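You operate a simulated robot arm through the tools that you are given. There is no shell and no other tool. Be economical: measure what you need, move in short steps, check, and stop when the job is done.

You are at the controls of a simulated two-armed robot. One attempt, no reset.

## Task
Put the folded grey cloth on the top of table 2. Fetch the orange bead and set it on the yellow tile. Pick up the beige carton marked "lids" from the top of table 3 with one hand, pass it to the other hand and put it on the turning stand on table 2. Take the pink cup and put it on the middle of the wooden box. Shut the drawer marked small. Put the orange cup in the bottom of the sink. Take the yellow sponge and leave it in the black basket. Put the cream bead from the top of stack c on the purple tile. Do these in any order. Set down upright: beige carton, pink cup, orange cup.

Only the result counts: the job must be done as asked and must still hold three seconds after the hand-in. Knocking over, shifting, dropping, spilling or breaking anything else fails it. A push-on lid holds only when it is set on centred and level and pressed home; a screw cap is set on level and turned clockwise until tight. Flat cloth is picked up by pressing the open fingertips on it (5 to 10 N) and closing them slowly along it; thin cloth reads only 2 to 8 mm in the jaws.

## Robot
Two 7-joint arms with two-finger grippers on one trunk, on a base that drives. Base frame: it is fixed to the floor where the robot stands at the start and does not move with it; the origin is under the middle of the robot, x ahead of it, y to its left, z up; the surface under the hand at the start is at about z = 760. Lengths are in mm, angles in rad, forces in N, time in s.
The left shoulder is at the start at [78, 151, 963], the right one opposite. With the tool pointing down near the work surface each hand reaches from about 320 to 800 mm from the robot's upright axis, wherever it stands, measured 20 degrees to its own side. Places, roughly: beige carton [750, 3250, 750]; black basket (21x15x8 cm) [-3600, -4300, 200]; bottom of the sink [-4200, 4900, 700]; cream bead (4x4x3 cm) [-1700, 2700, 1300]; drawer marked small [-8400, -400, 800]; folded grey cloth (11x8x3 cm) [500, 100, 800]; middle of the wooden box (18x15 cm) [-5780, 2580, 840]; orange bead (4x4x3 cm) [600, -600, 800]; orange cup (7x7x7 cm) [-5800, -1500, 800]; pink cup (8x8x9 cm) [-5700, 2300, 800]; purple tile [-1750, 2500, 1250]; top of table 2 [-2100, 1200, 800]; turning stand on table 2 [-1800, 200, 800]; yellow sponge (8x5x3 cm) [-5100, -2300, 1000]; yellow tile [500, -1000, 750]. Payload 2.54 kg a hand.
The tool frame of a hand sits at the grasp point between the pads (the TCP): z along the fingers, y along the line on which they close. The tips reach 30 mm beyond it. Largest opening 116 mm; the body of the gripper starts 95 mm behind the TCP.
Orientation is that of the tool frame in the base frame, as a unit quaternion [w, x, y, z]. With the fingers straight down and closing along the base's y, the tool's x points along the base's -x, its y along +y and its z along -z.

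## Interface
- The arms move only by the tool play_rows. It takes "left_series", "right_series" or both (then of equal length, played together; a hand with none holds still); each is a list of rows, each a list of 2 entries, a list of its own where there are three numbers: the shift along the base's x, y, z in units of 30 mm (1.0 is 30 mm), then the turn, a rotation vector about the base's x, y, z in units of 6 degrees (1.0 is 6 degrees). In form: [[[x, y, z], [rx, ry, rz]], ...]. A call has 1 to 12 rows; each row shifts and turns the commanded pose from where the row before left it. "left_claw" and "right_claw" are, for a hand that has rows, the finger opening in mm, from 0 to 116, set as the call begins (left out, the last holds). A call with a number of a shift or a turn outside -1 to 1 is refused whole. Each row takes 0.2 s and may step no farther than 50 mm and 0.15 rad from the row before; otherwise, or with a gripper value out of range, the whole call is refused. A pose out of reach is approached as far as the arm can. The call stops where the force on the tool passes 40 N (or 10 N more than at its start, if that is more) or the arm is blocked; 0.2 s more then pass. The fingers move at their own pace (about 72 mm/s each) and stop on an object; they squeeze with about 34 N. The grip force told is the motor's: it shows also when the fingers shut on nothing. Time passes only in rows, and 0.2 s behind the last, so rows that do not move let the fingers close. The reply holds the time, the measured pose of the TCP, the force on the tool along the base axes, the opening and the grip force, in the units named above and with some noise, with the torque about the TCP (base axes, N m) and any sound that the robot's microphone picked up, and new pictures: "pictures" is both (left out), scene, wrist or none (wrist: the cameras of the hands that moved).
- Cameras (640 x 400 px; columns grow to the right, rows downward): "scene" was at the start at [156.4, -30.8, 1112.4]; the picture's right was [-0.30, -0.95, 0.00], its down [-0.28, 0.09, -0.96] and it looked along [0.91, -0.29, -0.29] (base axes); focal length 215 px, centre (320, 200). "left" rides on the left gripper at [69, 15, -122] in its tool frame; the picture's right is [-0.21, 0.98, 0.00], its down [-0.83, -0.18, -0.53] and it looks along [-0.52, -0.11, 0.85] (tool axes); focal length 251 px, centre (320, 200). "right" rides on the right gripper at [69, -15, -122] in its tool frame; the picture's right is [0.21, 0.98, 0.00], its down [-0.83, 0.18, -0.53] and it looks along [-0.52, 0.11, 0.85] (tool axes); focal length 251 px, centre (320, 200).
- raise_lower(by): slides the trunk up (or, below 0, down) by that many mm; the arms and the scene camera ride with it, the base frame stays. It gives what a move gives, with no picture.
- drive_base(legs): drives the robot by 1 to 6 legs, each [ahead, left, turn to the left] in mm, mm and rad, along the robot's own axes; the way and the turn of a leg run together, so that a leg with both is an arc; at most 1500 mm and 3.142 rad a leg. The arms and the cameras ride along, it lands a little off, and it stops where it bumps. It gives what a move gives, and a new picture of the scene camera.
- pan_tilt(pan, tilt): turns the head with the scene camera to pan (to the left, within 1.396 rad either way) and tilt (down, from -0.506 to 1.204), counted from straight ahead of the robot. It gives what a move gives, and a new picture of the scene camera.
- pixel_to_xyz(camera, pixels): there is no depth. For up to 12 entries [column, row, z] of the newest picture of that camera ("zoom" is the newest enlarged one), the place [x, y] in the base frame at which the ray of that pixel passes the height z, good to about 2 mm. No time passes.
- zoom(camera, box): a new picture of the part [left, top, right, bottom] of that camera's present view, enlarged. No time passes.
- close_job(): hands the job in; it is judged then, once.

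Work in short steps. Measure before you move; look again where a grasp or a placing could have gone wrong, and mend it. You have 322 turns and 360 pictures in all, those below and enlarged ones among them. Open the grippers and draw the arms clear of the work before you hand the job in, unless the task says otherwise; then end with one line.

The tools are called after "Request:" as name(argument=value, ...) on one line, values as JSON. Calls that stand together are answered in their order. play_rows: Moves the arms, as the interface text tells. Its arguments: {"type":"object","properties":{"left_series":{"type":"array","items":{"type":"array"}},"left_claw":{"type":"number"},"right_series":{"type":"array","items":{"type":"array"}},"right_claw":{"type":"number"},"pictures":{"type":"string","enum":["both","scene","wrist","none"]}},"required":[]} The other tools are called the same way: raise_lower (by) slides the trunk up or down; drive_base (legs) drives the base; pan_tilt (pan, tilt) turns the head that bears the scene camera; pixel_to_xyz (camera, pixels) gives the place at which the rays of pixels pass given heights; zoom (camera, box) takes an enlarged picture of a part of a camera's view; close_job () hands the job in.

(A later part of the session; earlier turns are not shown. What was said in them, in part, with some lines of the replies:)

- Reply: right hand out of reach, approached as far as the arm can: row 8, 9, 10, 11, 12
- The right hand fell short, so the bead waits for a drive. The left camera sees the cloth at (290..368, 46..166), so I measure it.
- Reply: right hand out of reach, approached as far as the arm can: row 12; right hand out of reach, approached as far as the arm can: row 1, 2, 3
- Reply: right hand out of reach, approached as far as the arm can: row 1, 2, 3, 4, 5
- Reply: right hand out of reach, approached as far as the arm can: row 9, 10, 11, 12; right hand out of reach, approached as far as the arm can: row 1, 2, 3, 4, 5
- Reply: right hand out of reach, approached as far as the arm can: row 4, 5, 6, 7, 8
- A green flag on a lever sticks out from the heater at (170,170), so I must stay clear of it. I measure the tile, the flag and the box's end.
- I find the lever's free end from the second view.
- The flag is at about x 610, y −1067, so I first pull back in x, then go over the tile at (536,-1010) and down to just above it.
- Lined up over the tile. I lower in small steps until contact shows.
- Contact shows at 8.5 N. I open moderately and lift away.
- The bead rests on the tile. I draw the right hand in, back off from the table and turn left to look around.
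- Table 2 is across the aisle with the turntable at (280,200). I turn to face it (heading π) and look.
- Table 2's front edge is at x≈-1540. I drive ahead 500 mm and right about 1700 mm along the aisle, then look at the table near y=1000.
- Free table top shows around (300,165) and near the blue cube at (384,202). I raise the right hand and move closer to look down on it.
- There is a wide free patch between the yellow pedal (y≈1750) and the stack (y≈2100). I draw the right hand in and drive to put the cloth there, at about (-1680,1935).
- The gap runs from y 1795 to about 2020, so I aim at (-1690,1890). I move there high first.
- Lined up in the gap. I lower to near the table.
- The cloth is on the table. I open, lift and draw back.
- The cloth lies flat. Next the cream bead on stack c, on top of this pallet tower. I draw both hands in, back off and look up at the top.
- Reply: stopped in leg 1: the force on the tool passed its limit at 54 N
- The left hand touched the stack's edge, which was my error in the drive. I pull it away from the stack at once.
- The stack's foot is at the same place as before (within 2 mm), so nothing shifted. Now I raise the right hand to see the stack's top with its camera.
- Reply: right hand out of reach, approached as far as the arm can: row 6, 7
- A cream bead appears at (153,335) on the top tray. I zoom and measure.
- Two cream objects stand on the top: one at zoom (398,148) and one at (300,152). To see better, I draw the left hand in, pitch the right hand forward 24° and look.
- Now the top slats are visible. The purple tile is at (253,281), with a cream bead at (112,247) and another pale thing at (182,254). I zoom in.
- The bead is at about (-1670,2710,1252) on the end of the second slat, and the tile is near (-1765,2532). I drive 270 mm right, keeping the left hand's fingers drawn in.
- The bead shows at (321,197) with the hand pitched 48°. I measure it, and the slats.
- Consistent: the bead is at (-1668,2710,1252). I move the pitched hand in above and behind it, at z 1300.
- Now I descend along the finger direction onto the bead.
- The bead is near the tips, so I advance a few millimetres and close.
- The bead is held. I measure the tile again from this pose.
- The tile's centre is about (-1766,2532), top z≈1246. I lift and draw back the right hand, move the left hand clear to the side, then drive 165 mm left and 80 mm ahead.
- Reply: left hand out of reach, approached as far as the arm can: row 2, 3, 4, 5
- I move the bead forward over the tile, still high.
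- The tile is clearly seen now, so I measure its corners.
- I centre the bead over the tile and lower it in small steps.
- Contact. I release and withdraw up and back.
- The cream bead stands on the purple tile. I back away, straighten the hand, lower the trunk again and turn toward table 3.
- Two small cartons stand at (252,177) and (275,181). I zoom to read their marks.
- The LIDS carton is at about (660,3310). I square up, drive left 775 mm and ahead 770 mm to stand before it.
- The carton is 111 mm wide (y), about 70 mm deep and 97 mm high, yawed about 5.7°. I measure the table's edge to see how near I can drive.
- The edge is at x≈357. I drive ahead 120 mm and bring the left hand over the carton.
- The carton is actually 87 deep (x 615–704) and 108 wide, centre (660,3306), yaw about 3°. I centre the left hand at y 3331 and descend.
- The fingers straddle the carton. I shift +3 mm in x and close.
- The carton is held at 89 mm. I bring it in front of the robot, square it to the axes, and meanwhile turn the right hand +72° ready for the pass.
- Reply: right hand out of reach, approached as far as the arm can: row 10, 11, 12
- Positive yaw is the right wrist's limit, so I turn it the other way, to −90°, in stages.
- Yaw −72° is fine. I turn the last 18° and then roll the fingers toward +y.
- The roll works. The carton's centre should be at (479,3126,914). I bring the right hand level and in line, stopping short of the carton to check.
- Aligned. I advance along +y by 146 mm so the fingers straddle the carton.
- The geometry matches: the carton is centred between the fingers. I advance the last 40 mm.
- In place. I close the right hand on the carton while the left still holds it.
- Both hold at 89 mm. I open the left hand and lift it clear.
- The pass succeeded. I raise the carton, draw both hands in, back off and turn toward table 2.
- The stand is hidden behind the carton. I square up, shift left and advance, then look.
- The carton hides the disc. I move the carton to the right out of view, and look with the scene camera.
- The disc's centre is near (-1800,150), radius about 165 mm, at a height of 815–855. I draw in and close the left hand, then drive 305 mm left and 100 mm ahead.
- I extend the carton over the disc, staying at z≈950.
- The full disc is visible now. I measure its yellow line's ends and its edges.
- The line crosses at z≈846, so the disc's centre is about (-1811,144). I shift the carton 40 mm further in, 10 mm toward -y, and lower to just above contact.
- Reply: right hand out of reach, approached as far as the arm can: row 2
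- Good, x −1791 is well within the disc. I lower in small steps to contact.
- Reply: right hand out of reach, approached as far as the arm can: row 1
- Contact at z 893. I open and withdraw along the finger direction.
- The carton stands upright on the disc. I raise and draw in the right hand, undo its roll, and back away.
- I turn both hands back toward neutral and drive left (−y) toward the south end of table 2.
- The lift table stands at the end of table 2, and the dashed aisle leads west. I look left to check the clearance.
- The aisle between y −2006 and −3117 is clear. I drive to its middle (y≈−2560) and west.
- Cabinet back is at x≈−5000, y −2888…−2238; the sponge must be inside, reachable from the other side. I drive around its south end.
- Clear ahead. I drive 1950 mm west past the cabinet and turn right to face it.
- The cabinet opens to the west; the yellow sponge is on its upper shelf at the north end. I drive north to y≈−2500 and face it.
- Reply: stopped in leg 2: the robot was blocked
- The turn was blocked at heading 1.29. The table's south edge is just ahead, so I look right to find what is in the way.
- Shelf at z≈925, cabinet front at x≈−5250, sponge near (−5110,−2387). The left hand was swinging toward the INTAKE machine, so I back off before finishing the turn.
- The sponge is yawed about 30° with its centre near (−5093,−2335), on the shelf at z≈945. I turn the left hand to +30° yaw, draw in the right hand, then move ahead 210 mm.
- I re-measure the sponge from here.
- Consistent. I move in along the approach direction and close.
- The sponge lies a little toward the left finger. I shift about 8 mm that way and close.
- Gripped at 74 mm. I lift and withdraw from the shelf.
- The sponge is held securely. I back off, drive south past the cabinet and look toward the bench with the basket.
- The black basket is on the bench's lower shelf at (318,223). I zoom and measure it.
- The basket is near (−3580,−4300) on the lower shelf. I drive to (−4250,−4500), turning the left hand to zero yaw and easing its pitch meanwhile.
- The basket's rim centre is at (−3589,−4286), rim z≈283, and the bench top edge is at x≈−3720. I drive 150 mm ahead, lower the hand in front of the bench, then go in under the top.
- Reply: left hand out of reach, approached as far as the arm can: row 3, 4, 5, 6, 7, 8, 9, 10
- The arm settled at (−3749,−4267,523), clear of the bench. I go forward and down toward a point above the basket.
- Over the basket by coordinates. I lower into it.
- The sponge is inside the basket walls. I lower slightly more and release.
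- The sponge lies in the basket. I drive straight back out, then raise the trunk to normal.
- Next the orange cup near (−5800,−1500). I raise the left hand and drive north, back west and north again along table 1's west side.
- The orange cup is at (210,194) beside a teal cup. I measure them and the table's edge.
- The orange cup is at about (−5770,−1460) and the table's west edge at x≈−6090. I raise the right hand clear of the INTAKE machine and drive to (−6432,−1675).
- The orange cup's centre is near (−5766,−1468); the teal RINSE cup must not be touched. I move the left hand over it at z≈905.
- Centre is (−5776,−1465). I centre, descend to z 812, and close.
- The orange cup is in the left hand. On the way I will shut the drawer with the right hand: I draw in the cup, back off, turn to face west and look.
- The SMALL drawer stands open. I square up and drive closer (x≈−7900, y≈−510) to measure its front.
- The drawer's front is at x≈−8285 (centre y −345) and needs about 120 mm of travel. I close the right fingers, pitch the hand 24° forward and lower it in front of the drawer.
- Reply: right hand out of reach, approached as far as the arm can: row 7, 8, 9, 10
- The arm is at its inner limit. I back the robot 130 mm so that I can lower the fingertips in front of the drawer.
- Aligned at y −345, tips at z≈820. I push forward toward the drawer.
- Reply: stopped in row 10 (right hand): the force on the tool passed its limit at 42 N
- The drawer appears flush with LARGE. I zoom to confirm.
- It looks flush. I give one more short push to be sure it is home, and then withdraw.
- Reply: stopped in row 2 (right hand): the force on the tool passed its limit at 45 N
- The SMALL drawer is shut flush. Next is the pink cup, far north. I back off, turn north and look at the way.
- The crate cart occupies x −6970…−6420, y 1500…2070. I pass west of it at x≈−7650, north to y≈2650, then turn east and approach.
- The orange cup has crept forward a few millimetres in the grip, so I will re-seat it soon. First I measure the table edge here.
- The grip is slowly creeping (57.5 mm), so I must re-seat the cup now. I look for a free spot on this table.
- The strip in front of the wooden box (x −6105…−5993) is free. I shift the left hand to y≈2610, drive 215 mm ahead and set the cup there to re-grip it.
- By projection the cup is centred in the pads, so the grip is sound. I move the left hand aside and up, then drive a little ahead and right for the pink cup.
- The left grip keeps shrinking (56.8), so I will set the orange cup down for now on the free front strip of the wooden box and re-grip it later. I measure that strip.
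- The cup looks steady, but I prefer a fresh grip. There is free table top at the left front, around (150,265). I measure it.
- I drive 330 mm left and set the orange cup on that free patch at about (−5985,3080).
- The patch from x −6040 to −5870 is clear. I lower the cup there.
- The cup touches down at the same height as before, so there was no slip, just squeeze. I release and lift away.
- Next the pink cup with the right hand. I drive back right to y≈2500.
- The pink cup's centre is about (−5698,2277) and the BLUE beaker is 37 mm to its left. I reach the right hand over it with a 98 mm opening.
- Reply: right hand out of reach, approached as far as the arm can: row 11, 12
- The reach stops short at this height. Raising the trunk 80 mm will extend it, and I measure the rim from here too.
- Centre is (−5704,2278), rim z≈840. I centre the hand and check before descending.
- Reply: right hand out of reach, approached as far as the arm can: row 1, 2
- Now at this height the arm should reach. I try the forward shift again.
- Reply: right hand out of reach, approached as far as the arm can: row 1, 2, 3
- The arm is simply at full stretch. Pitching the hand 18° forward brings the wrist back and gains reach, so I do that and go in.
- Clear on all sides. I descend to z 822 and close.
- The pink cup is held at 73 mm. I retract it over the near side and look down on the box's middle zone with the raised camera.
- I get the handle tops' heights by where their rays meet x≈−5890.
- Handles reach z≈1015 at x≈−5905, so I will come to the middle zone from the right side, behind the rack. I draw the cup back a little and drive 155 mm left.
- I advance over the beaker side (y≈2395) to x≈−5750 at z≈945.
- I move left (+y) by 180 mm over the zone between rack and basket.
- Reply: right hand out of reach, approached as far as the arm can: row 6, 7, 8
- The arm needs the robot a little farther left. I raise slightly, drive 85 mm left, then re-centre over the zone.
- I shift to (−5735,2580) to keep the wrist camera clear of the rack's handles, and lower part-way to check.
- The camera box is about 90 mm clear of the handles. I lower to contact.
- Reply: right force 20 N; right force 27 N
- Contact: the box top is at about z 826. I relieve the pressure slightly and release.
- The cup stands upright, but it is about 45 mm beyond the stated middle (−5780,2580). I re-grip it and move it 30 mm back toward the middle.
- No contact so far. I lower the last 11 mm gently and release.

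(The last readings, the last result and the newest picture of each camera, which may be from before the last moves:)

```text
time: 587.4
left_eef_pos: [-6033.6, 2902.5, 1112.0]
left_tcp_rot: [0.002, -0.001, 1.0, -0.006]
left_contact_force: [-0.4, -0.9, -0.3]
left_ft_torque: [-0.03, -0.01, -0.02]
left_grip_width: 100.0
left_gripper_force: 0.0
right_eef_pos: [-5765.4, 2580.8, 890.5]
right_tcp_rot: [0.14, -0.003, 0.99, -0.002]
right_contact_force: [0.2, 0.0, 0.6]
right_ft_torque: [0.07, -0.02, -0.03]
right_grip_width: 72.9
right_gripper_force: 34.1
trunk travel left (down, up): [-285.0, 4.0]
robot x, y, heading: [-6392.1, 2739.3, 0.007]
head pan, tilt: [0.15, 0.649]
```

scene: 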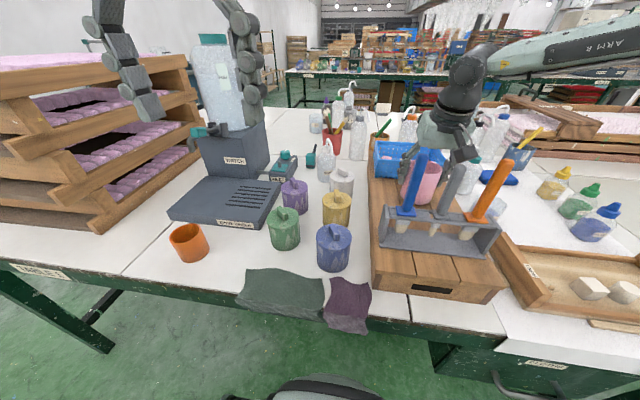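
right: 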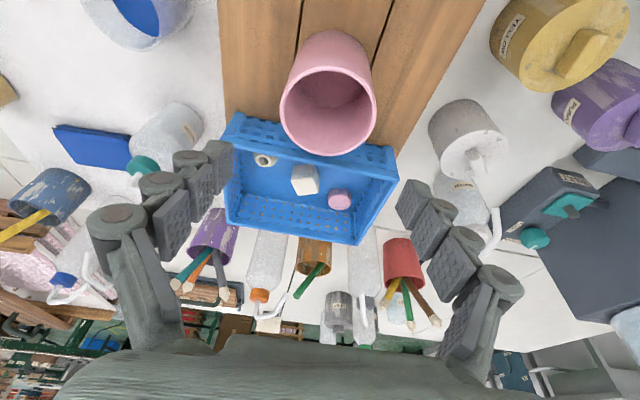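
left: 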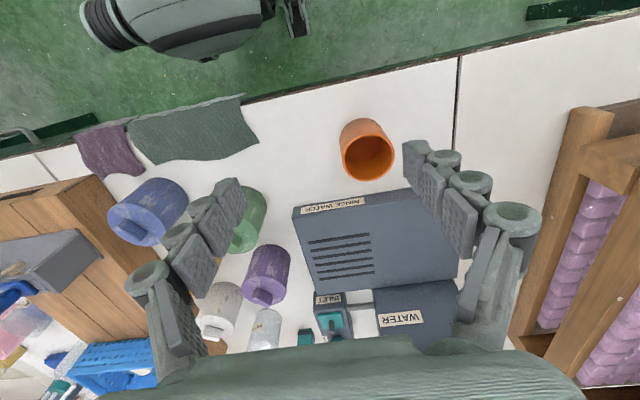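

Request:
play_rows(right_series=[[[0, 0, -0.04], [0, 0, 0]]], pictures="none")

Request:
play_rows(right_series=[[[0, 0, 0], [0, 0, 0]], [[0, 0, 0], [0, 0, 0]], [[0.1, 0, 0.4], [0, 0, 0]], [[0.1, 0, 0.8], [0, 0, 0]], [[0, 0, 0.9], [0, 0, 0]], [[0, 0, 0.9], [0, 0, 0]], [[0, 0, 0.9], [0, 0, 0]]], right_claw=104, pictures="both")

```text
time: 587.8
left_eef_pos: [-6033.7, 2904.2, 1112.3]
left_tcp_rot: [0.001, 0.0, 1.0, -0.007]
left_contact_force: [0.2, 0.5, -0.1]
left_ft_torque: [0.03, 0.0, 0.03]
left_grip_width: 99.9
left_gripper_force: 0.1
right_eef_pos: [-5764.3, 2579.5, 891.1]
right_tcp_rot: [0.14, -0.003, 0.99, -0.001]
right_contact_force: [-1.1, 0.2, 4.0]
right_ft_torque: [0.12, 0.11, -0.05]
right_grip_width: 72.8
right_gripper_force: 33.8
trunk travel left (down, up): [-285.0, 4.0]
robot x, y, heading: [-6392.5, 2733.7, 0.001]
head pan, tilt: [0.15, 0.649]
```

```text
time: 589.4
left_eef_pos: [-6034.7, 2902.8, 1114.1]
left_tcp_rot: [0.002, 0.0, 1.0, -0.006]
left_contact_force: [-0.2, -0.5, 0.2]
left_ft_torque: [0.01, -0.04, 0.03]
left_grip_width: 100.2
left_gripper_force: 0.1
right_eef_pos: [-5758.7, 2579.8, 1007.8]
right_tcp_rot: [0.139, -0.003, 0.99, -0.002]
right_contact_force: [-0.1, -0.7, 0.3]
right_ft_torque: [-0.01, 0.03, 0.04]
right_grip_width: 104.0
right_gripper_force: 0.0
trunk travel left (down, up): [-285.0, 4.0]
robot x, y, heading: [-6390.0, 2734.3, 0.001]
head pan, tilt: [0.15, 0.649]
```

scene: 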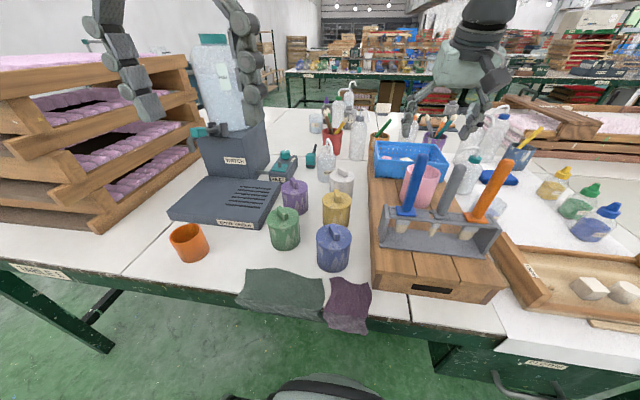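
right: 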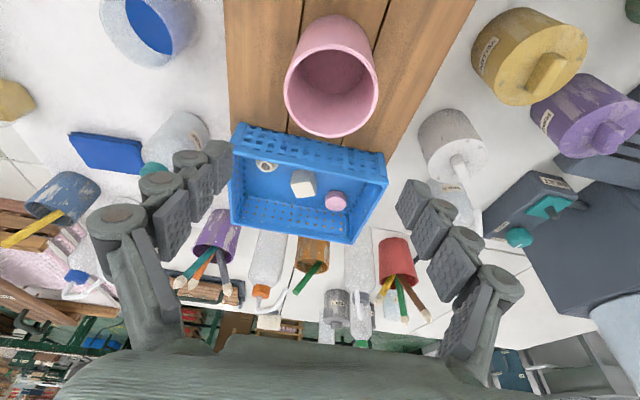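

The pink cup stands in the middle. I raise the right hand above the handles and draw it back.

Request:
play_rows(right_series=[[[-0.3, 0, 0.8], [0, 0, 0]], [[-0.5, 0, 0.8], [0, 0, 0]], [[-0.5, 0, 0.8], [0, 0, 0]], [[-0.6, 0, 0.6], [0, 0, 0]]], right_claw=60, pictures="none")

```text
time: 590.4
left_eef_pos: [-6034.7, 2904.1, 1111.4]
left_tcp_rot: [0.002, 0.0, 1.0, -0.007]
left_contact_force: [-0.1, -0.4, -0.6]
left_ft_torque: [0.0, -0.05, 0.01]
left_grip_width: 100.1
left_gripper_force: 0.1
right_eef_pos: [-5815.3, 2581.9, 1096.7]
right_tcp_rot: [0.139, -0.003, 0.99, -0.001]
right_contact_force: [0.1, 0.2, -0.4]
right_ft_torque: [0.02, -0.06, 0.0]
right_grip_width: 60.1
right_gripper_force: 0.1
trunk travel left (down, up): [-285.0, 4.0]
robot x, y, heading: [-6393.0, 2733.0, 0.008]
head pan, tilt: [0.15, 0.649]
```

Request:
play_rows(right_series=[[[-0.9, 0, 0], [0, 0, 0]], [[-0.9, 0, 0], [0, 0, 0]], [[-0.9, 0, 0], [0, 0, 0]], [[-0.9, 0, 0], [0, 0, 0]], [[-0.9, 0, 0], [0, 0, 0]], [[-0.9, 0, 0], [0, 1, 0]], [[-0.9, 0, 0], [0, 1, 0]], [[-0.8, 0, 0], [0, 1, 0]]], pictures="none")

Request:
raise_lower(by=-85)

Request:
drive_base(legs=[[0, 120, 0]])

```text
time: 592.2
left_eef_pos: [-6034.0, 2903.3, 1112.6]
left_tcp_rot: [0.002, 0.001, 1.0, -0.006]
left_contact_force: [-0.6, -0.5, 0.6]
left_ft_torque: [0.02, 0.01, -0.01]
left_grip_width: 100.0
left_gripper_force: 0.1
right_eef_pos: [-6029.4, 2578.9, 1097.6]
right_tcp_rot: [-0.019, -0.004, 1.0, -0.001]
right_contact_force: [0.8, -0.2, 0.4]
right_ft_torque: [0.02, -0.02, 0.0]
right_grip_width: 60.0
right_gripper_force: 0.2
trunk travel left (down, up): [-285.0, 4.0]
robot x, y, heading: [-6388.4, 2738.2, 0.004]
head pan, tilt: [0.15, 0.649]
```

```text
time: 593.4
left_eef_pos: [-6033.6, 2904.0, 1028.2]
left_tcp_rot: [0.002, 0.0, 1.0, -0.005]
left_contact_force: [-0.6, -0.2, -0.1]
left_ft_torque: [0.0, -0.03, 0.0]
left_grip_width: 99.9
left_gripper_force: 0.0
right_eef_pos: [-6029.1, 2578.8, 1011.7]
right_tcp_rot: [-0.017, -0.003, 1.0, 0.0]
right_contact_force: [-1.1, 0.0, 0.2]
right_ft_torque: [-0.01, -0.01, 0.03]
right_grip_width: 60.0
right_gripper_force: 0.1
trunk travel left (down, up): [-200.0, 89.0]
robot x, y, heading: [-6389.3, 2740.5, 0.004]
head pan, tilt: [0.15, 0.649]
```

```text
time: 595.2
left_eef_pos: [-6033.6, 3021.3, 1027.9]
left_tcp_rot: [0.002, 0.002, 1.0, -0.007]
left_contact_force: [0.7, 0.3, 0.5]
left_ft_torque: [0.0, 0.02, 0.01]
left_grip_width: 99.8
left_gripper_force: 0.0
right_eef_pos: [-6028.9, 2697.8, 1012.2]
right_tcp_rot: [-0.018, -0.002, 1.0, -0.002]
right_contact_force: [-0.4, -0.2, -0.4]
right_ft_torque: [0.0, -0.01, -0.02]
right_grip_width: 60.2
right_gripper_force: 0.1
trunk travel left (down, up): [-200.0, 89.0]
robot x, y, heading: [-6391.9, 2855.1, 0.001]
head pan, tilt: [0.15, 0.649]
```

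scene: 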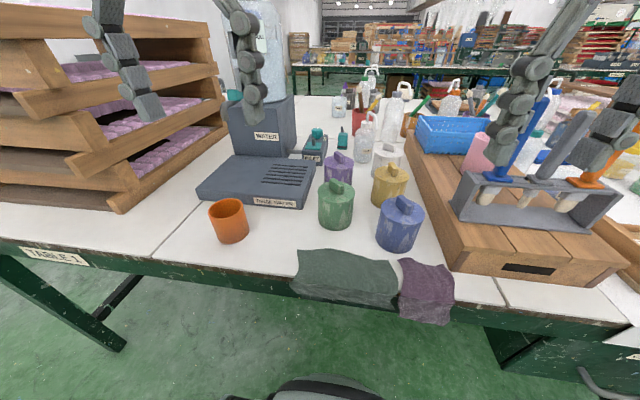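

Now I re-grip the orange cup with the left hand. I measure its position.

Request:
zoom(camera="scene", box=[190, 180, 270, 250])

Request:
play_rows(left_series=[[[0.5, 0.5, -0.7], [0, 0, 0]], [[0.6, 0.6, -0.8], [0, 0, 0]], [[0.6, 0.6, -0.8], [0, 0, 0]], [[0.6, 0.56, -0.8], [0, 0, 0]], [[0, 0, -0.8], [0, 0, 0]]], left_claw=100, pictures="wrist")

```text
5.71 times, centred on (230, 215) of scene
```

zoom: 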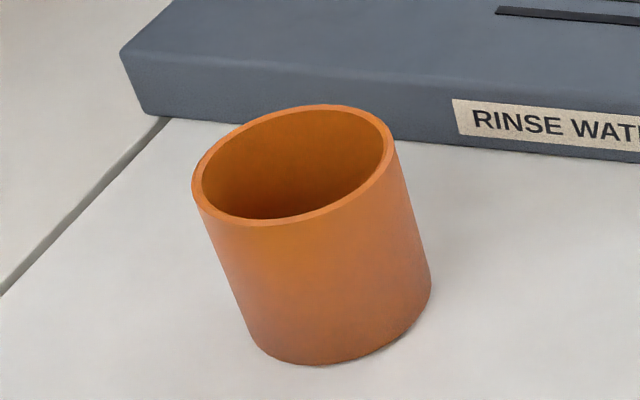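

```text
time: 596.4
left_eef_pos: [-5964.7, 3087.7, 911.8]
left_tcp_rot: [0.002, 0.002, 1.0, -0.007]
left_contact_force: [0.5, 1.0, -0.4]
left_ft_torque: [-0.01, -0.03, -0.01]
left_grip_width: 99.7
left_gripper_force: 0.1
right_eef_pos: [-6029.9, 2698.1, 1011.8]
right_tcp_rot: [-0.017, -0.001, 1.0, -0.001]
right_contact_force: [0.0, -0.1, -0.5]
right_ft_torque: [-0.03, -0.02, -0.01]
right_grip_width: 60.1
right_gripper_force: 0.1
trunk travel left (down, up): [-200.0, 89.0]
robot x, y, heading: [-6392.3, 2855.0, 0.003]
head pan, tilt: [0.15, 0.649]
```

left: 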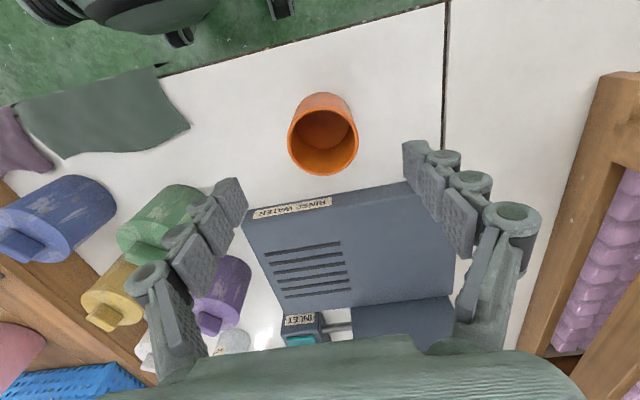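

Request:
pixel_to_xyz(camera="left", pixels=[[323, 143, 825], [288, 143, 825], [358, 143, 825], [323, 93, 760]])

```text
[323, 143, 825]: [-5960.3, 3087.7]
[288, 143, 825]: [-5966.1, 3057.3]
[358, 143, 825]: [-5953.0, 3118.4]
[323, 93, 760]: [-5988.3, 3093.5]
```

Request:
play_rows(left_series=[[[0.15, 0, -0.6], [0, 0, 0]], [[0, 0, -0.8], [0, 0, 0]], [[0, 0, -0.8], [0, 0, 0]], [[0, 0, -0.8], [0, 0, 0]], [[0, 0, -0.5], [0, 0, 0]]], pictures="none")

Request:
play_rows(left_series=[[[0, 0, 0], [0, 0, 0]], [[0, 0, 0], [0, 0, 0]], [[0, 0, 0], [0, 0, 0]]], left_claw=35, pictures="none")

Request:
play_rows(left_series=[[[0, 0, 0.4], [0, 0, 0]], [[0, 0, 0.8], [0, 0, 0]], [[0, 0, 0.9], [0, 0, 0]], [[0, 0, 0.9], [0, 0, 0]], [[-0.3, -0.2, 0.9], [0, 0, 0]], [[-0.7, -0.3, 0.9], [0, 0, 0]], [[-0.8, -0.3, 0.9], [0, 0, 0]], [[-0.6, -0.3, 0.8], [0, 0, 0]]], pictures="wrist")

```text
time: 597.6
left_eef_pos: [-5961.3, 3087.4, 805.7]
left_tcp_rot: [0.002, 0.003, 1.0, -0.006]
left_contact_force: [-0.1, 0.5, -0.5]
left_ft_torque: [-0.01, -0.01, 0.02]
left_grip_width: 100.0
left_gripper_force: 0.1
right_eef_pos: [-6029.4, 2698.0, 1013.0]
right_tcp_rot: [-0.017, -0.002, 1.0, -0.001]
right_contact_force: [0.4, 0.4, 0.4]
right_ft_torque: [0.0, 0.01, -0.01]
right_grip_width: 60.1
right_gripper_force: 0.1
trunk travel left (down, up): [-200.0, 89.0]
robot x, y, heading: [-6391.4, 2854.0, -0.0]
head pan, tilt: [0.15, 0.649]
```

```text
time: 598.4
left_eef_pos: [-5961.1, 3087.7, 806.4]
left_tcp_rot: [0.002, 0.002, 1.0, -0.006]
left_contact_force: [-0.2, 0.0, 0.6]
left_ft_torque: [0.0, 0.0, 0.01]
left_grip_width: 56.2
left_gripper_force: 33.8
right_eef_pos: [-6028.9, 2698.0, 1013.2]
right_tcp_rot: [-0.018, -0.002, 1.0, -0.001]
right_contact_force: [0.1, -0.4, -0.5]
right_ft_torque: [-0.03, 0.04, 0.02]
right_grip_width: 60.1
right_gripper_force: 0.0
trunk travel left (down, up): [-200.0, 89.0]
robot x, y, heading: [-6391.0, 2855.3, 0.001]
head pan, tilt: [0.15, 0.649]
```

```text
time: 600.2
left_eef_pos: [-6032.5, 3054.5, 998.8]
left_tcp_rot: [0.003, 0.001, 1.0, -0.006]
left_contact_force: [-0.6, -0.1, -0.7]
left_ft_torque: [0.0, 0.0, -0.01]
left_grip_width: 56.2
left_gripper_force: 33.8
right_eef_pos: [-6029.6, 2696.5, 1013.6]
right_tcp_rot: [-0.018, -0.002, 1.0, -0.001]
right_contact_force: [0.4, -0.1, 0.5]
right_ft_torque: [0.01, -0.01, -0.02]
right_grip_width: 60.2
right_gripper_force: 0.2
trunk travel left (down, up): [-200.0, 89.0]
robot x, y, heading: [-6392.3, 2854.2, 0.001]
head pan, tilt: [0.15, 0.649]
```

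left: 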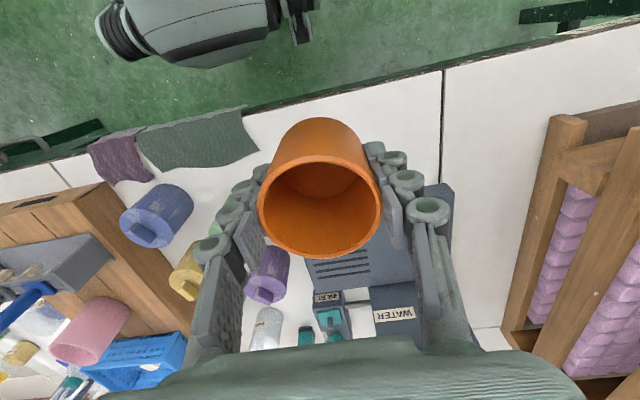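

A fresh grip at 56.2 mm. Now to the sink at (−4200,4900): I back off, turn north and look.

Request:
drive_base(legs=[[-650, 0, 0], [0, 0, 1.57]])

Request:
pan_tilt(pan=-0.5, tilt=0.25)

```text
time: 607.7
left_eef_pos: [-7244.7, 3204.6, 998.4]
left_tcp_rot: [-0.005, 0.711, -0.703, 0.002]
left_contact_force: [-0.3, 0.0, 1.0]
left_ft_torque: [-0.01, -0.05, 0.08]
left_grip_width: 55.8
left_gripper_force: 33.8
right_eef_pos: [-6887.5, 3212.7, 1012.0]
right_tcp_rot: [0.011, 0.714, -0.7, 0.013]
right_contact_force: [-0.6, 1.0, 0.3]
right_ft_torque: [-0.01, 0.0, 0.0]
right_grip_width: 59.9
right_gripper_force: 0.1
trunk travel left (down, up): [-200.0, 89.0]
robot x, y, heading: [-7038.8, 2850.7, 1.59]
head pan, tilt: [0.15, 0.649]
```

scene: 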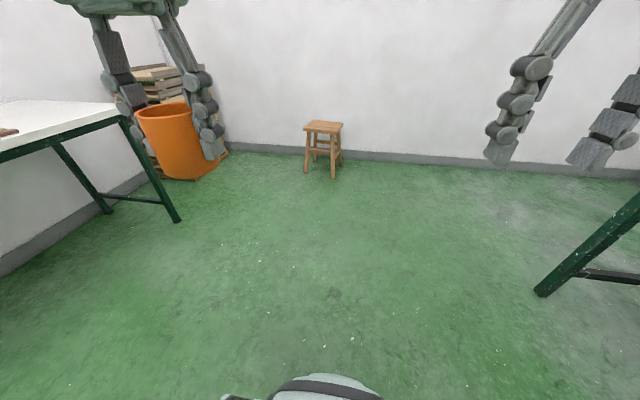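

```text
time: 608.7
left_eef_pos: [-7245.1, 3205.1, 997.6]
left_tcp_rot: [-0.006, 0.711, -0.704, 0.004]
left_contact_force: [0.3, -0.3, -0.5]
left_ft_torque: [-0.02, 0.0, 0.0]
left_grip_width: 56.0
left_gripper_force: 33.9
right_eef_pos: [-6887.5, 3213.1, 1012.5]
right_tcp_rot: [0.012, 0.713, -0.701, 0.012]
right_contact_force: [0.4, 0.7, 0.3]
right_ft_torque: [-0.03, -0.03, 0.0]
right_grip_width: 59.8
right_gripper_force: 0.0
trunk travel left (down, up): [-200.0, 89.0]
robot x, y, heading: [-7037.5, 2846.7, 1.588]
head pan, tilt: [-0.499, 0.25]
```

scene: 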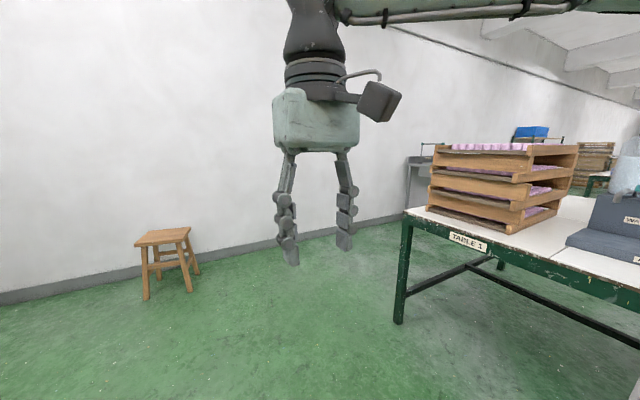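

Request:
pixel_to_xyz(camera="scene", pixels=[[398, 322, 0], [240, 248, 0], [380, 220, 0], [145, 298, 0], [190, 290, 0], [405, 212, 760], [408, 190, 760]])

```text
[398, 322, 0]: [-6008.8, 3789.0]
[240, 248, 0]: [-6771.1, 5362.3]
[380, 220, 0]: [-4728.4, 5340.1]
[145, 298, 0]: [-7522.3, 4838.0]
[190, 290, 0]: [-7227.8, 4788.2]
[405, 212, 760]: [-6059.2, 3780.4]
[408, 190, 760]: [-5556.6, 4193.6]
```

The corridor north of table 1 (y 3800–5350) is free. I drive north to y≈4350 and east to x≈−5000, then look at the sink.

Request:
drive_base(legs=[[1480, 0, -0.018], [0, -1000, 0], [0, -1000, 0]])

Request:
pan_tilt(pan=-0.5, tilt=0.35)

```text
time: 634.9
left_eef_pos: [-5223.7, 4609.9, 998.8]
left_tcp_rot: [0.005, -0.691, 0.723, -0.004]
left_contact_force: [0.1, 0.5, -0.6]
left_ft_torque: [-0.02, 0.05, -0.01]
left_grip_width: 55.9
left_gripper_force: 34.2
right_eef_pos: [-4865.2, 4598.4, 1012.9]
right_tcp_rot: [-0.012, -0.695, 0.719, -0.012]
right_contact_force: [0.1, -0.6, 0.7]
right_ft_torque: [0.02, 0.02, -0.03]
right_grip_width: 60.0
right_gripper_force: 0.0
trunk travel left (down, up): [-200.0, 89.0]
robot x, y, heading: [-5034.1, 4243.5, 1.529]
head pan, tilt: [-0.499, 0.25]
```

scene: 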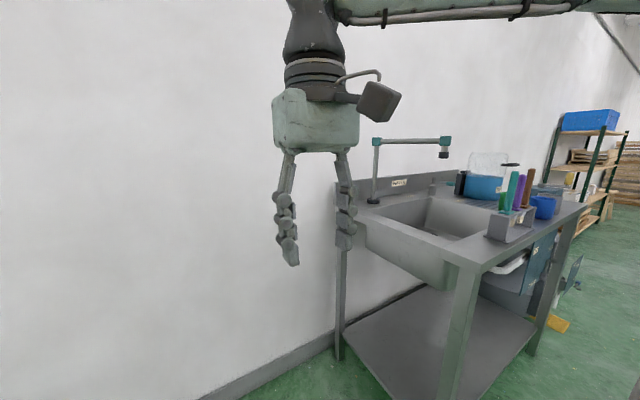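

```text
time: 635.6
left_eef_pos: [-5222.4, 4609.2, 998.9]
left_tcp_rot: [0.005, -0.691, 0.723, -0.004]
left_contact_force: [0.6, 0.2, -0.1]
left_ft_torque: [0.01, 0.0, 0.01]
left_grip_width: 56.1
left_gripper_force: 33.9
right_eef_pos: [-4865.3, 4599.6, 1013.3]
right_tcp_rot: [-0.012, -0.695, 0.719, -0.013]
right_contact_force: [-0.2, 0.0, 0.2]
right_ft_torque: [0.01, 0.01, 0.0]
right_grip_width: 59.8
right_gripper_force: 0.0
trunk travel left (down, up): [-200.0, 89.0]
robot x, y, heading: [-5035.0, 4242.2, 1.534]
head pan, tilt: [-0.499, 0.351]
```

scene: 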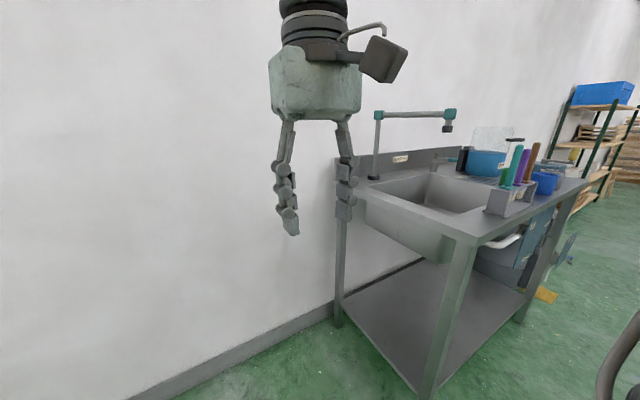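

Request:
pixel_to_xyz(camera="scene", pixels=[[430, 392, 0], [338, 322, 0], [520, 320, 0], [465, 243, 850], [338, 180, 850], [588, 182, 850], [370, 190, 850], [455, 212, 850], [370, 178, 850], [440, 178, 850], [452, 115, 1050]])

Request:
zoom(camera="scene", box=[320, 90, 600, 260])

```text
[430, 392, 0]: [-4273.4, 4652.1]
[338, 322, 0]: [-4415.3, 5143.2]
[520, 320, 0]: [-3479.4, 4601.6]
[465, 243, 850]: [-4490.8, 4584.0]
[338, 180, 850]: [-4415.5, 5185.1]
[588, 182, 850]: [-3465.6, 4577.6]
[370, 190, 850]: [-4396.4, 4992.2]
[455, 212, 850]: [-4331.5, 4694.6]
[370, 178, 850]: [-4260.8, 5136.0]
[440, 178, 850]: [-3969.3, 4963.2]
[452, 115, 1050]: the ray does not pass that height
```

```text
2.29 times, centred on (460, 175) of scene
```

zoom: 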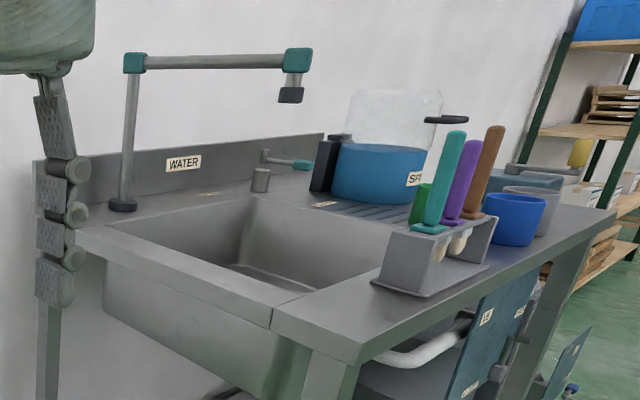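

The basin spans about x −4400…−3980, y 4680…5050, rim z≈850. I tuck the right hand outward and back, clear of the brush rack, then drive 1020 mm east.

Request:
play_rows(right_series=[[[0.9, -0.5, 0.3], [0, 0, 0]], [[0.9, -0.5, 0.3], [0, 0, 0]], [[0.9, -0.5, 0.3], [0, 0, 0]], [[0.9, -0.5, 0.3], [0, 0, 0]], [[0.9, -0.5, 0], [0, 0, 0]], [[0.9, -0.5, 0], [0, 0, 0]], [[0.5, -0.3, 0], [0, 0, 0]]], pictures="none")

Request:
drive_base(legs=[[0, 0, 0.036], [0, -700, 0]])

Request:
pan_tilt(pan=-0.3, tilt=0.5)

```text
time: 637.2
left_eef_pos: [-5222.1, 4609.3, 998.2]
left_tcp_rot: [0.006, -0.692, 0.722, -0.003]
left_contact_force: [-0.3, -0.2, -1.2]
left_ft_torque: [0.01, 0.0, -0.01]
left_grip_width: 56.0
left_gripper_force: 33.9
right_eef_pos: [-4688.4, 4499.0, 1048.4]
right_tcp_rot: [-0.012, -0.694, 0.719, -0.014]
right_contact_force: [-0.1, -0.3, 0.2]
right_ft_torque: [0.02, 0.0, -0.02]
right_grip_width: 60.0
right_gripper_force: 0.1
trunk travel left (down, up): [-200.0, 89.0]
robot x, y, heading: [-5041.2, 4246.9, 1.533]
head pan, tilt: [-0.499, 0.351]
```

```text
time: 644.8
left_eef_pos: [-4534.5, 4602.1, 998.5]
left_tcp_rot: [0.006, -0.705, 0.709, -0.003]
left_contact_force: [-0.9, -0.1, -1.0]
left_ft_torque: [0.0, 0.01, -0.02]
left_grip_width: 56.2
left_gripper_force: 33.8
right_eef_pos: [-3996.6, 4513.7, 1049.7]
right_tcp_rot: [0.011, 0.709, -0.705, 0.013]
right_contact_force: [0.4, 0.3, -0.1]
right_ft_torque: [0.01, 0.04, 0.02]
right_grip_width: 60.1
right_gripper_force: 0.1
trunk travel left (down, up): [-200.0, 89.0]
robot x, y, heading: [-4335.3, 4245.5, 1.569]
head pan, tilt: [-0.499, 0.351]
```

scene: 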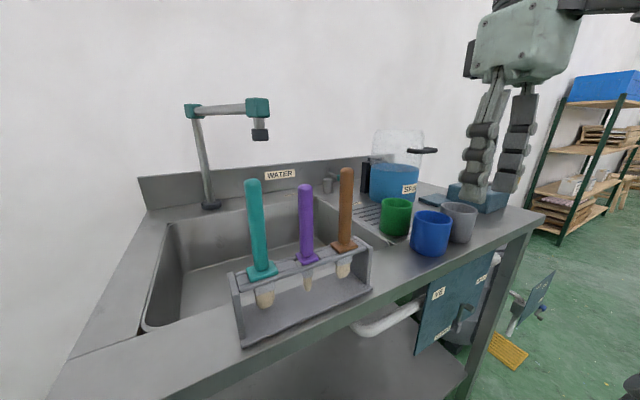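

```text
time: 645.5
left_eef_pos: [-4535.5, 4601.8, 998.6]
left_tcp_rot: [0.005, -0.706, 0.708, -0.002]
left_contact_force: [0.2, 0.2, -0.8]
left_ft_torque: [0.01, 0.01, 0.02]
left_grip_width: 55.8
left_gripper_force: 34.0
right_eef_pos: [-3997.6, 4513.2, 1049.3]
right_tcp_rot: [0.011, 0.709, -0.705, 0.014]
right_contact_force: [-0.1, -1.2, -0.6]
right_ft_torque: [0.03, -0.01, 0.03]
right_grip_width: 60.1
right_gripper_force: 0.2
trunk travel left (down, up): [-200.0, 89.0]
robot x, y, heading: [-4336.0, 4241.9, 1.571]
head pan, tilt: [-0.3, 0.499]
```

scene: 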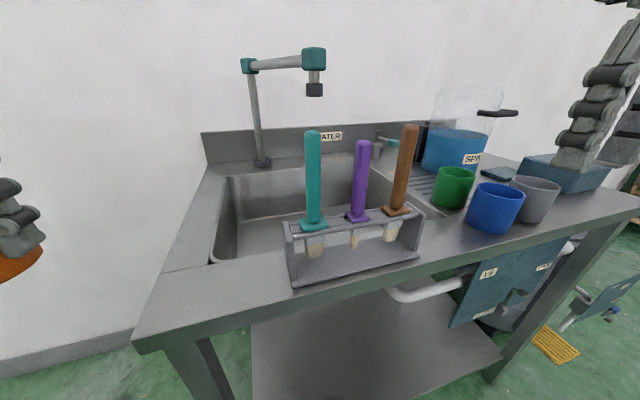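

Request:
zoom(camera="scene", box=[180, 30, 460, 300])

Request:
pixel_to_xyz(camera="scene", pixels=[[228, 178, 850], [211, 262, 850], [370, 166, 850], [430, 210, 850], [138, 340, 850], [292, 287, 850], [420, 258, 850], [287, 240, 900], [238, 250, 700], [262, 165, 850]])

```text
1.48 times, centred on (320, 165) of scene
```

zoom: 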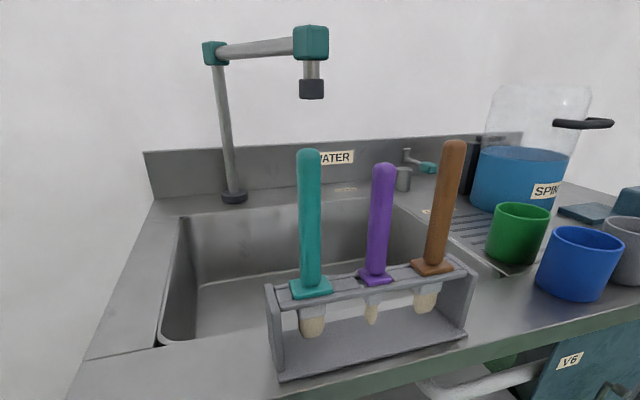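

```text
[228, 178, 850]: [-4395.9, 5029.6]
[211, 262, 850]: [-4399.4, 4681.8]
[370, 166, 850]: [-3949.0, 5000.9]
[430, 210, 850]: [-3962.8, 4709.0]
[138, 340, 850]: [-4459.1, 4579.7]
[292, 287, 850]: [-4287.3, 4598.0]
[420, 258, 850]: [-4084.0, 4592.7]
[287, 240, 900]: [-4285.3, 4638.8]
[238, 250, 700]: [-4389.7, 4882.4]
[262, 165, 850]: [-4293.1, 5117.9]
```

The brush rack with tall handles stands at x −4287…−4084 on the front ledge, so I go in west of it at x≈−4340. I drive 145 mm right and bring the cup forward and down.

Request:
drive_base(legs=[[0, -145, 0]])

Request:
play_rows(left_series=[[[0.3, 0.3, -0.2], [0, 0, 0]], [[0.3, 0.7, -0.3], [0, 0, 0]], [[0.3, 0.8, -0.3], [0, 0, 0]], [[0.3, 0.8, -0.3], [0, 0, 0]], [[0, 0.8, -0.3], [0, 0, 0]], [[0, 0.8, -0.3], [0, 0, 0]], [[0, 0.8, -0.3], [0, 0, 0]], [[0, 0.8, -0.2], [0, 0, 0]]], pictures="both")

```text
time: 647.5
left_eef_pos: [-4391.9, 4602.9, 998.6]
left_tcp_rot: [0.006, -0.706, 0.708, -0.002]
left_contact_force: [-0.1, -0.8, -0.1]
left_ft_torque: [-0.03, 0.0, 0.0]
left_grip_width: 56.0
left_gripper_force: 34.5
right_eef_pos: [-3852.4, 4512.7, 1049.1]
right_tcp_rot: [0.012, 0.709, -0.705, 0.013]
right_contact_force: [-0.1, 0.5, 0.0]
right_ft_torque: [-0.01, 0.04, 0.01]
right_grip_width: 60.2
right_gripper_force: 0.1
trunk travel left (down, up): [-200.0, 89.0]
robot x, y, heading: [-4192.0, 4244.3, 1.569]
head pan, tilt: [-0.3, 0.499]
```

scene: 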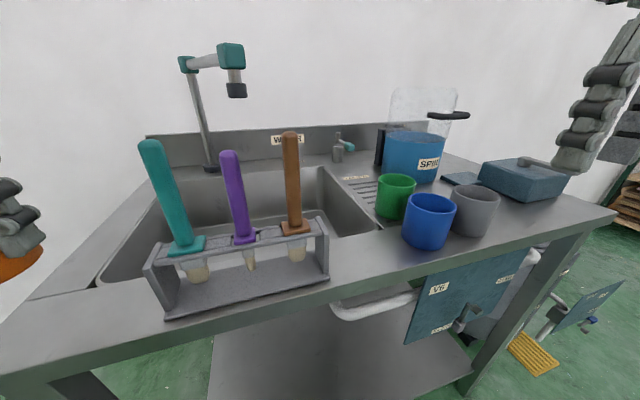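

```text
time: 649.3
left_eef_pos: [-4355.2, 4777.2, 932.4]
left_tcp_rot: [0.006, -0.705, 0.709, -0.004]
left_contact_force: [1.2, 0.0, -0.8]
left_ft_torque: [0.02, -0.01, 0.0]
left_grip_width: 56.2
left_gripper_force: 34.6
right_eef_pos: [-3853.4, 4513.6, 1048.8]
right_tcp_rot: [0.011, 0.708, -0.706, 0.013]
right_contact_force: [-1.2, 0.4, -0.8]
right_ft_torque: [-0.03, 0.01, 0.0]
right_grip_width: 60.0
right_gripper_force: 0.1
trunk travel left (down, up): [-200.0, 89.0]
robot x, y, heading: [-4194.7, 4242.1, 1.577]
head pan, tilt: [-0.3, 0.499]
```

scene: 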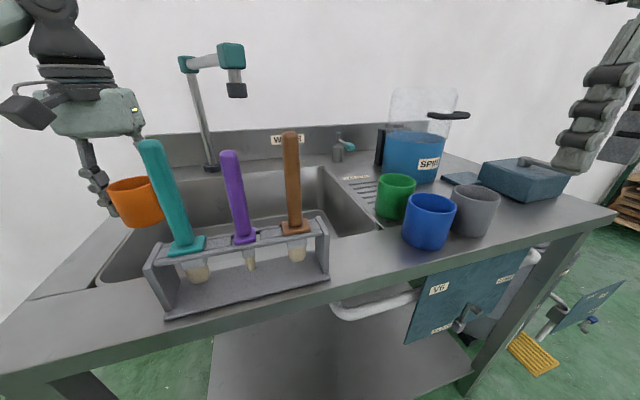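
left: 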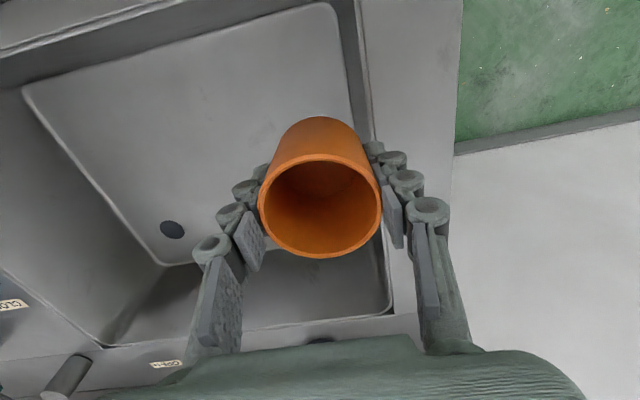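

The basin lies below. I move to about (−4312,4850) and start down into it.

Request:
play_rows(left_series=[[[0.4, 0.7, 0], [0, 0, 0]], [[0.4, 0.7, -0.2], [0, 0, 0]], [[0.4, 0.7, -0.6], [0, 0, 0]], [[0.2, 0.3, -0.8], [0, 0, 0]], [[0, 0, -0.8], [0, 0, 0]], [[0, 0, -0.8], [0, 0, 0]]], pictures="both")

```text
time: 650.7
left_eef_pos: [-4314.6, 4847.7, 835.5]
left_tcp_rot: [0.007, -0.706, 0.708, -0.004]
left_contact_force: [0.3, 0.0, -0.9]
left_ft_torque: [-0.01, 0.01, 0.02]
left_grip_width: 56.1
left_gripper_force: 34.1
right_eef_pos: [-3853.3, 4513.2, 1048.2]
right_tcp_rot: [0.011, 0.708, -0.706, 0.014]
right_contact_force: [0.0, -0.6, 0.4]
right_ft_torque: [0.02, 0.01, -0.01]
right_grip_width: 59.8
right_gripper_force: 0.0
trunk travel left (down, up): [-200.0, 89.0]
robot x, y, heading: [-4190.9, 4243.3, 1.572]
head pan, tilt: [-0.3, 0.499]
```

scene: 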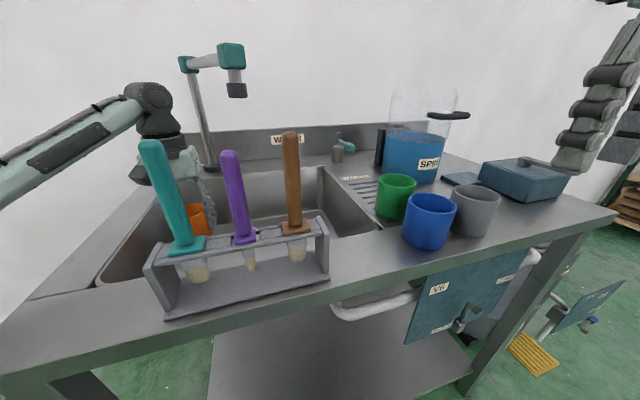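
left: 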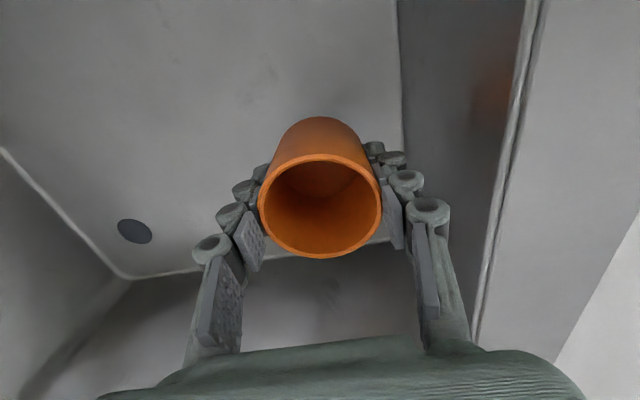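

Request:
play_rows(left_series=[[[0.15, 0, -0.8], [0, 0, 0]], [[0.15, 0, -0.7], [0, 0, 0]], [[0, 0, -0.4], [0, 0, 0]]], pictures="wrist")

```text
time: 651.5
left_eef_pos: [-4306.0, 4847.5, 778.3]
left_tcp_rot: [0.007, -0.706, 0.709, -0.004]
left_contact_force: [-0.5, 0.0, -0.2]
left_ft_torque: [0.02, 0.01, 0.0]
left_grip_width: 55.9
left_gripper_force: 33.8
right_eef_pos: [-3854.2, 4513.1, 1050.1]
right_tcp_rot: [0.011, 0.708, -0.706, 0.013]
right_contact_force: [0.6, -0.2, -0.1]
right_ft_torque: [0.0, 0.02, 0.01]
right_grip_width: 60.0
right_gripper_force: 0.1
trunk travel left (down, up): [-200.0, 89.0]
robot x, y, heading: [-4193.5, 4243.1, 1.57]
head pan, tilt: [-0.3, 0.499]
```

left: 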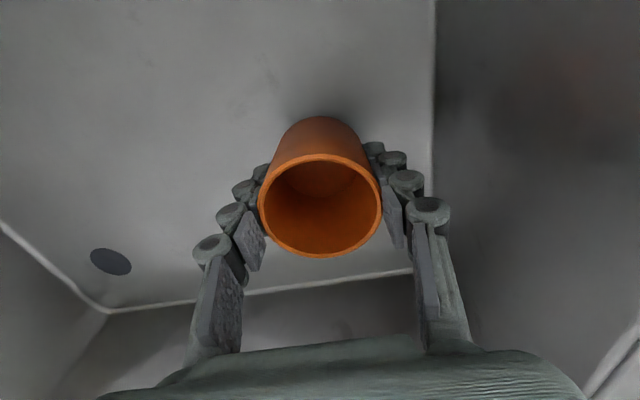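

The base is still a little above the bottom. I go down in small steps.

Request:
play_rows(left_series=[[[0, 0, -0.3], [0, 0, 0]], [[0, 0, -0.2], [0, 0, 0]]], pictures="none")

Request:
play_rows(left_series=[[[0, 0, -0.15], [0, 0, 0]], [[0, 0, -0.1], [0, 0, 0]]], pictures="none")

```text
time: 652.1
left_eef_pos: [-4304.9, 4847.8, 764.1]
left_tcp_rot: [0.005, -0.706, 0.708, -0.004]
left_contact_force: [-1.1, 0.9, -0.3]
left_ft_torque: [0.0, 0.02, 0.01]
left_grip_width: 55.9
left_gripper_force: 34.0
right_eef_pos: [-3854.1, 4513.2, 1048.8]
right_tcp_rot: [0.01, 0.708, -0.706, 0.013]
right_contact_force: [-0.9, 0.2, 0.4]
right_ft_torque: [0.03, -0.03, -0.01]
right_grip_width: 59.8
right_gripper_force: 0.0
trunk travel left (down, up): [-200.0, 89.0]
robot x, y, heading: [-4193.4, 4245.4, 1.571]
head pan, tilt: [-0.3, 0.499]
```

```text
time: 652.7
left_eef_pos: [-4305.0, 4848.1, 757.4]
left_tcp_rot: [0.005, -0.705, 0.709, -0.003]
left_contact_force: [-0.5, -0.7, -0.2]
left_ft_torque: [-0.02, 0.0, -0.01]
left_grip_width: 55.9
left_gripper_force: 34.1
right_eef_pos: [-3853.5, 4512.0, 1048.7]
right_tcp_rot: [0.011, 0.708, -0.706, 0.013]
right_contact_force: [0.0, 1.1, 0.5]
right_ft_torque: [0.02, -0.01, 0.01]
right_grip_width: 60.1
right_gripper_force: 0.0
trunk travel left (down, up): [-200.0, 89.0]
robot x, y, heading: [-4194.2, 4243.0, 1.572]
head pan, tilt: [-0.3, 0.499]
```

Request:
play_rows(left_series=[[[0, 0, -0.12], [0, 0, 0]], [[0, 0, -0.1], [0, 0, 0]]], pictures="none")

Request:
play_rows(left_series=[[[0, 0, -0.12], [0, 0, 0]], [[0, 0, -0.1], [0, 0, 0]]], pictures="wrist")

```text
time: 653.3
left_eef_pos: [-4304.9, 4849.5, 751.0]
left_tcp_rot: [0.005, -0.706, 0.708, -0.003]
left_contact_force: [0.3, 0.7, 0.0]
left_ft_torque: [-0.02, 0.02, 0.0]
left_grip_width: 56.0
left_gripper_force: 33.8
right_eef_pos: [-3854.1, 4513.2, 1049.5]
right_tcp_rot: [0.011, 0.709, -0.705, 0.013]
right_contact_force: [0.1, 0.1, 0.2]
right_ft_torque: [-0.01, -0.01, 0.01]
right_grip_width: 59.9
right_gripper_force: 0.1
trunk travel left (down, up): [-200.0, 89.0]
robot x, y, heading: [-4194.4, 4240.5, 1.571]
head pan, tilt: [-0.3, 0.499]
```

```text
time: 653.9
left_eef_pos: [-4304.8, 4849.3, 744.3]
left_tcp_rot: [0.006, -0.706, 0.708, -0.002]
left_contact_force: [0.2, -0.8, 5.0]
left_ft_torque: [-0.1, 0.09, 0.01]
left_grip_width: 56.0
left_gripper_force: 33.5
right_eef_pos: [-3854.2, 4512.9, 1049.4]
right_tcp_rot: [0.012, 0.708, -0.706, 0.013]
right_contact_force: [0.4, 0.4, -0.2]
right_ft_torque: [-0.02, 0.03, 0.01]
right_grip_width: 60.1
right_gripper_force: 0.0
trunk travel left (down, up): [-200.0, 89.0]
robot x, y, heading: [-4191.5, 4243.4, 1.568]
head pan, tilt: [-0.3, 0.499]
```

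left: 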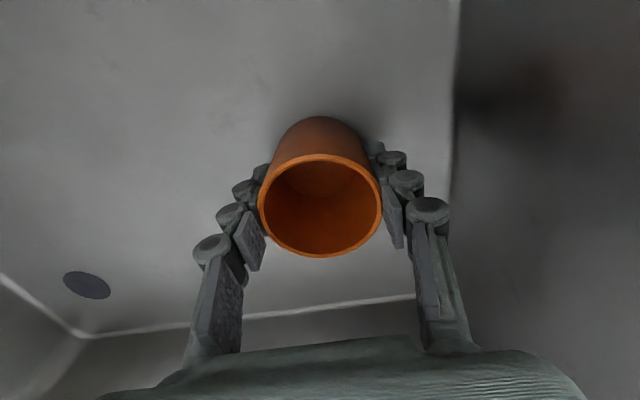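

Contact with the sink's bottom at 5 N. I open moderately and lift straight out.

Request:
play_rows(left_series=[[[0, 0, 0], [0, 0, 0]], [[0, 0, 0], [0, 0, 0]], [[0, 0, 0.3], [0, 0, 0]], [[0, 0, 0.8], [0, 0, 0]], [[0, 0, 0.9], [0, 0, 0]], [[0, 0, 0.9], [0, 0, 0]], [[0, 0, 0.9], [0, 0, 0]], [[0, 0, 0.9], [0, 0, 0]], [[-0.2, 0, 0.9], [0, 0, 0]]], left_claw=82, pictures="wrist")

```text
time: 655.9
left_eef_pos: [-4312.3, 4847.6, 913.2]
left_tcp_rot: [0.006, -0.705, 0.709, -0.004]
left_contact_force: [0.2, -0.5, 1.5]
left_ft_torque: [0.01, -0.04, -0.01]
left_grip_width: 82.0
left_gripper_force: 0.1
right_eef_pos: [-3853.8, 4513.0, 1049.8]
right_tcp_rot: [0.011, 0.708, -0.706, 0.014]
right_contact_force: [-0.6, -0.2, 0.0]
right_ft_torque: [0.01, -0.02, 0.02]
right_grip_width: 60.2
right_gripper_force: 0.2
trunk travel left (down, up): [-200.0, 89.0]
robot x, y, heading: [-4189.7, 4243.2, 1.572]
head pan, tilt: [-0.3, 0.499]
```

left: 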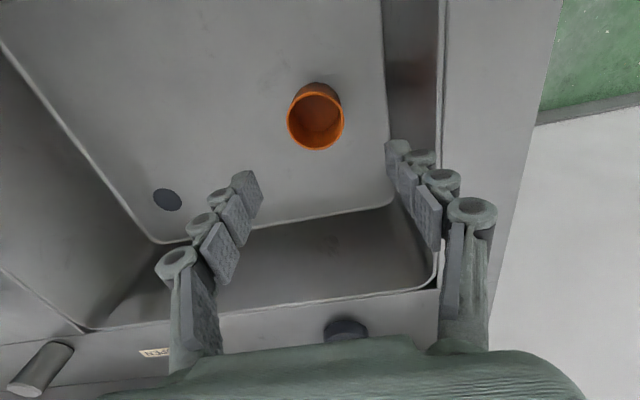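

The orange cup stands upright in the sink. I retrace the path out, west of the brush handles.

Request:
play_rows(left_series=[[[-0.8, 0, 0.3], [0, 0, 0]], [[-0.8, -0.3, 0.3], [0, 0, 0]], [[-0.3, -0.9, 0.3], [0, 0, 0]], [[0, -0.9, 0.3], [0, 0, 0]], [[0, -0.9, 0.3], [0, 0, 0]], [[0, -0.9, 0.3], [0, 0, 0]], [[-0.2, -0.9, 0.3], [0, 0, 0]], [[-0.3, -0.9, 0.3], [0, 0, 0]], [[-0.3, -0.9, 0.2], [0, 0, 0]], [[-0.3, -0.9, 0], [0, 0, 0]]], pictures="none")

Request:
drive_base(legs=[[-150, 0, 0]])

```text
time: 658.1
left_eef_pos: [-4399.3, 4623.7, 991.5]
left_tcp_rot: [0.006, -0.706, 0.708, -0.003]
left_contact_force: [0.2, 0.5, 0.1]
left_ft_torque: [0.01, 0.03, 0.02]
left_grip_width: 82.1
left_gripper_force: 0.1
right_eef_pos: [-3854.2, 4513.4, 1048.7]
right_tcp_rot: [0.011, 0.708, -0.706, 0.014]
right_contact_force: [0.4, -0.5, -0.3]
right_ft_torque: [0.02, -0.01, 0.03]
right_grip_width: 60.0
right_gripper_force: 0.1
trunk travel left (down, up): [-200.0, 89.0]
robot x, y, heading: [-4196.2, 4241.4, 1.572]
head pan, tilt: [-0.3, 0.499]
```

```text
time: 659.5
left_eef_pos: [-4397.7, 4475.4, 990.7]
left_tcp_rot: [0.006, -0.705, 0.709, -0.003]
left_contact_force: [0.8, -0.3, 0.3]
left_ft_torque: [0.04, -0.03, -0.01]
left_grip_width: 81.8
left_gripper_force: 0.1
right_eef_pos: [-3853.1, 4363.5, 1048.8]
right_tcp_rot: [0.011, 0.708, -0.706, 0.013]
right_contact_force: [0.4, -0.9, -0.3]
right_ft_torque: [0.0, 0.01, -0.02]
right_grip_width: 59.6
right_gripper_force: 0.0
trunk travel left (down, up): [-200.0, 89.0]
robot x, y, heading: [-4192.1, 4091.5, 1.568]
head pan, tilt: [-0.3, 0.499]
```

scene: 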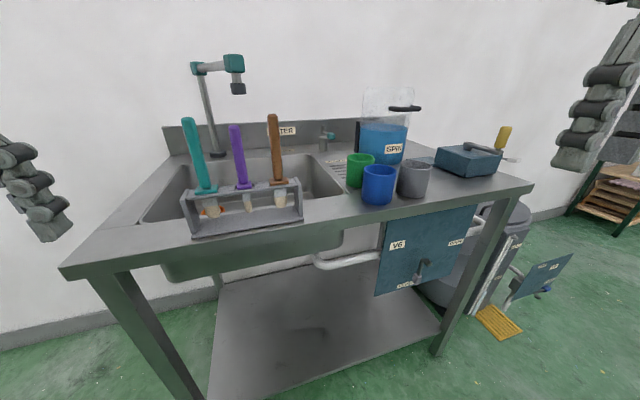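

All eight jobs are done, and both hands are open, empty and clear of the work. I hand the job in.

Request:
close_job()

```text
The job is handed in.
```

I did all eight jobs and handed the job in. While driving past stack c, the left hand bumped it with 54 N; its foot measured within about 2 mm of where it was before, so I left it as it stood.
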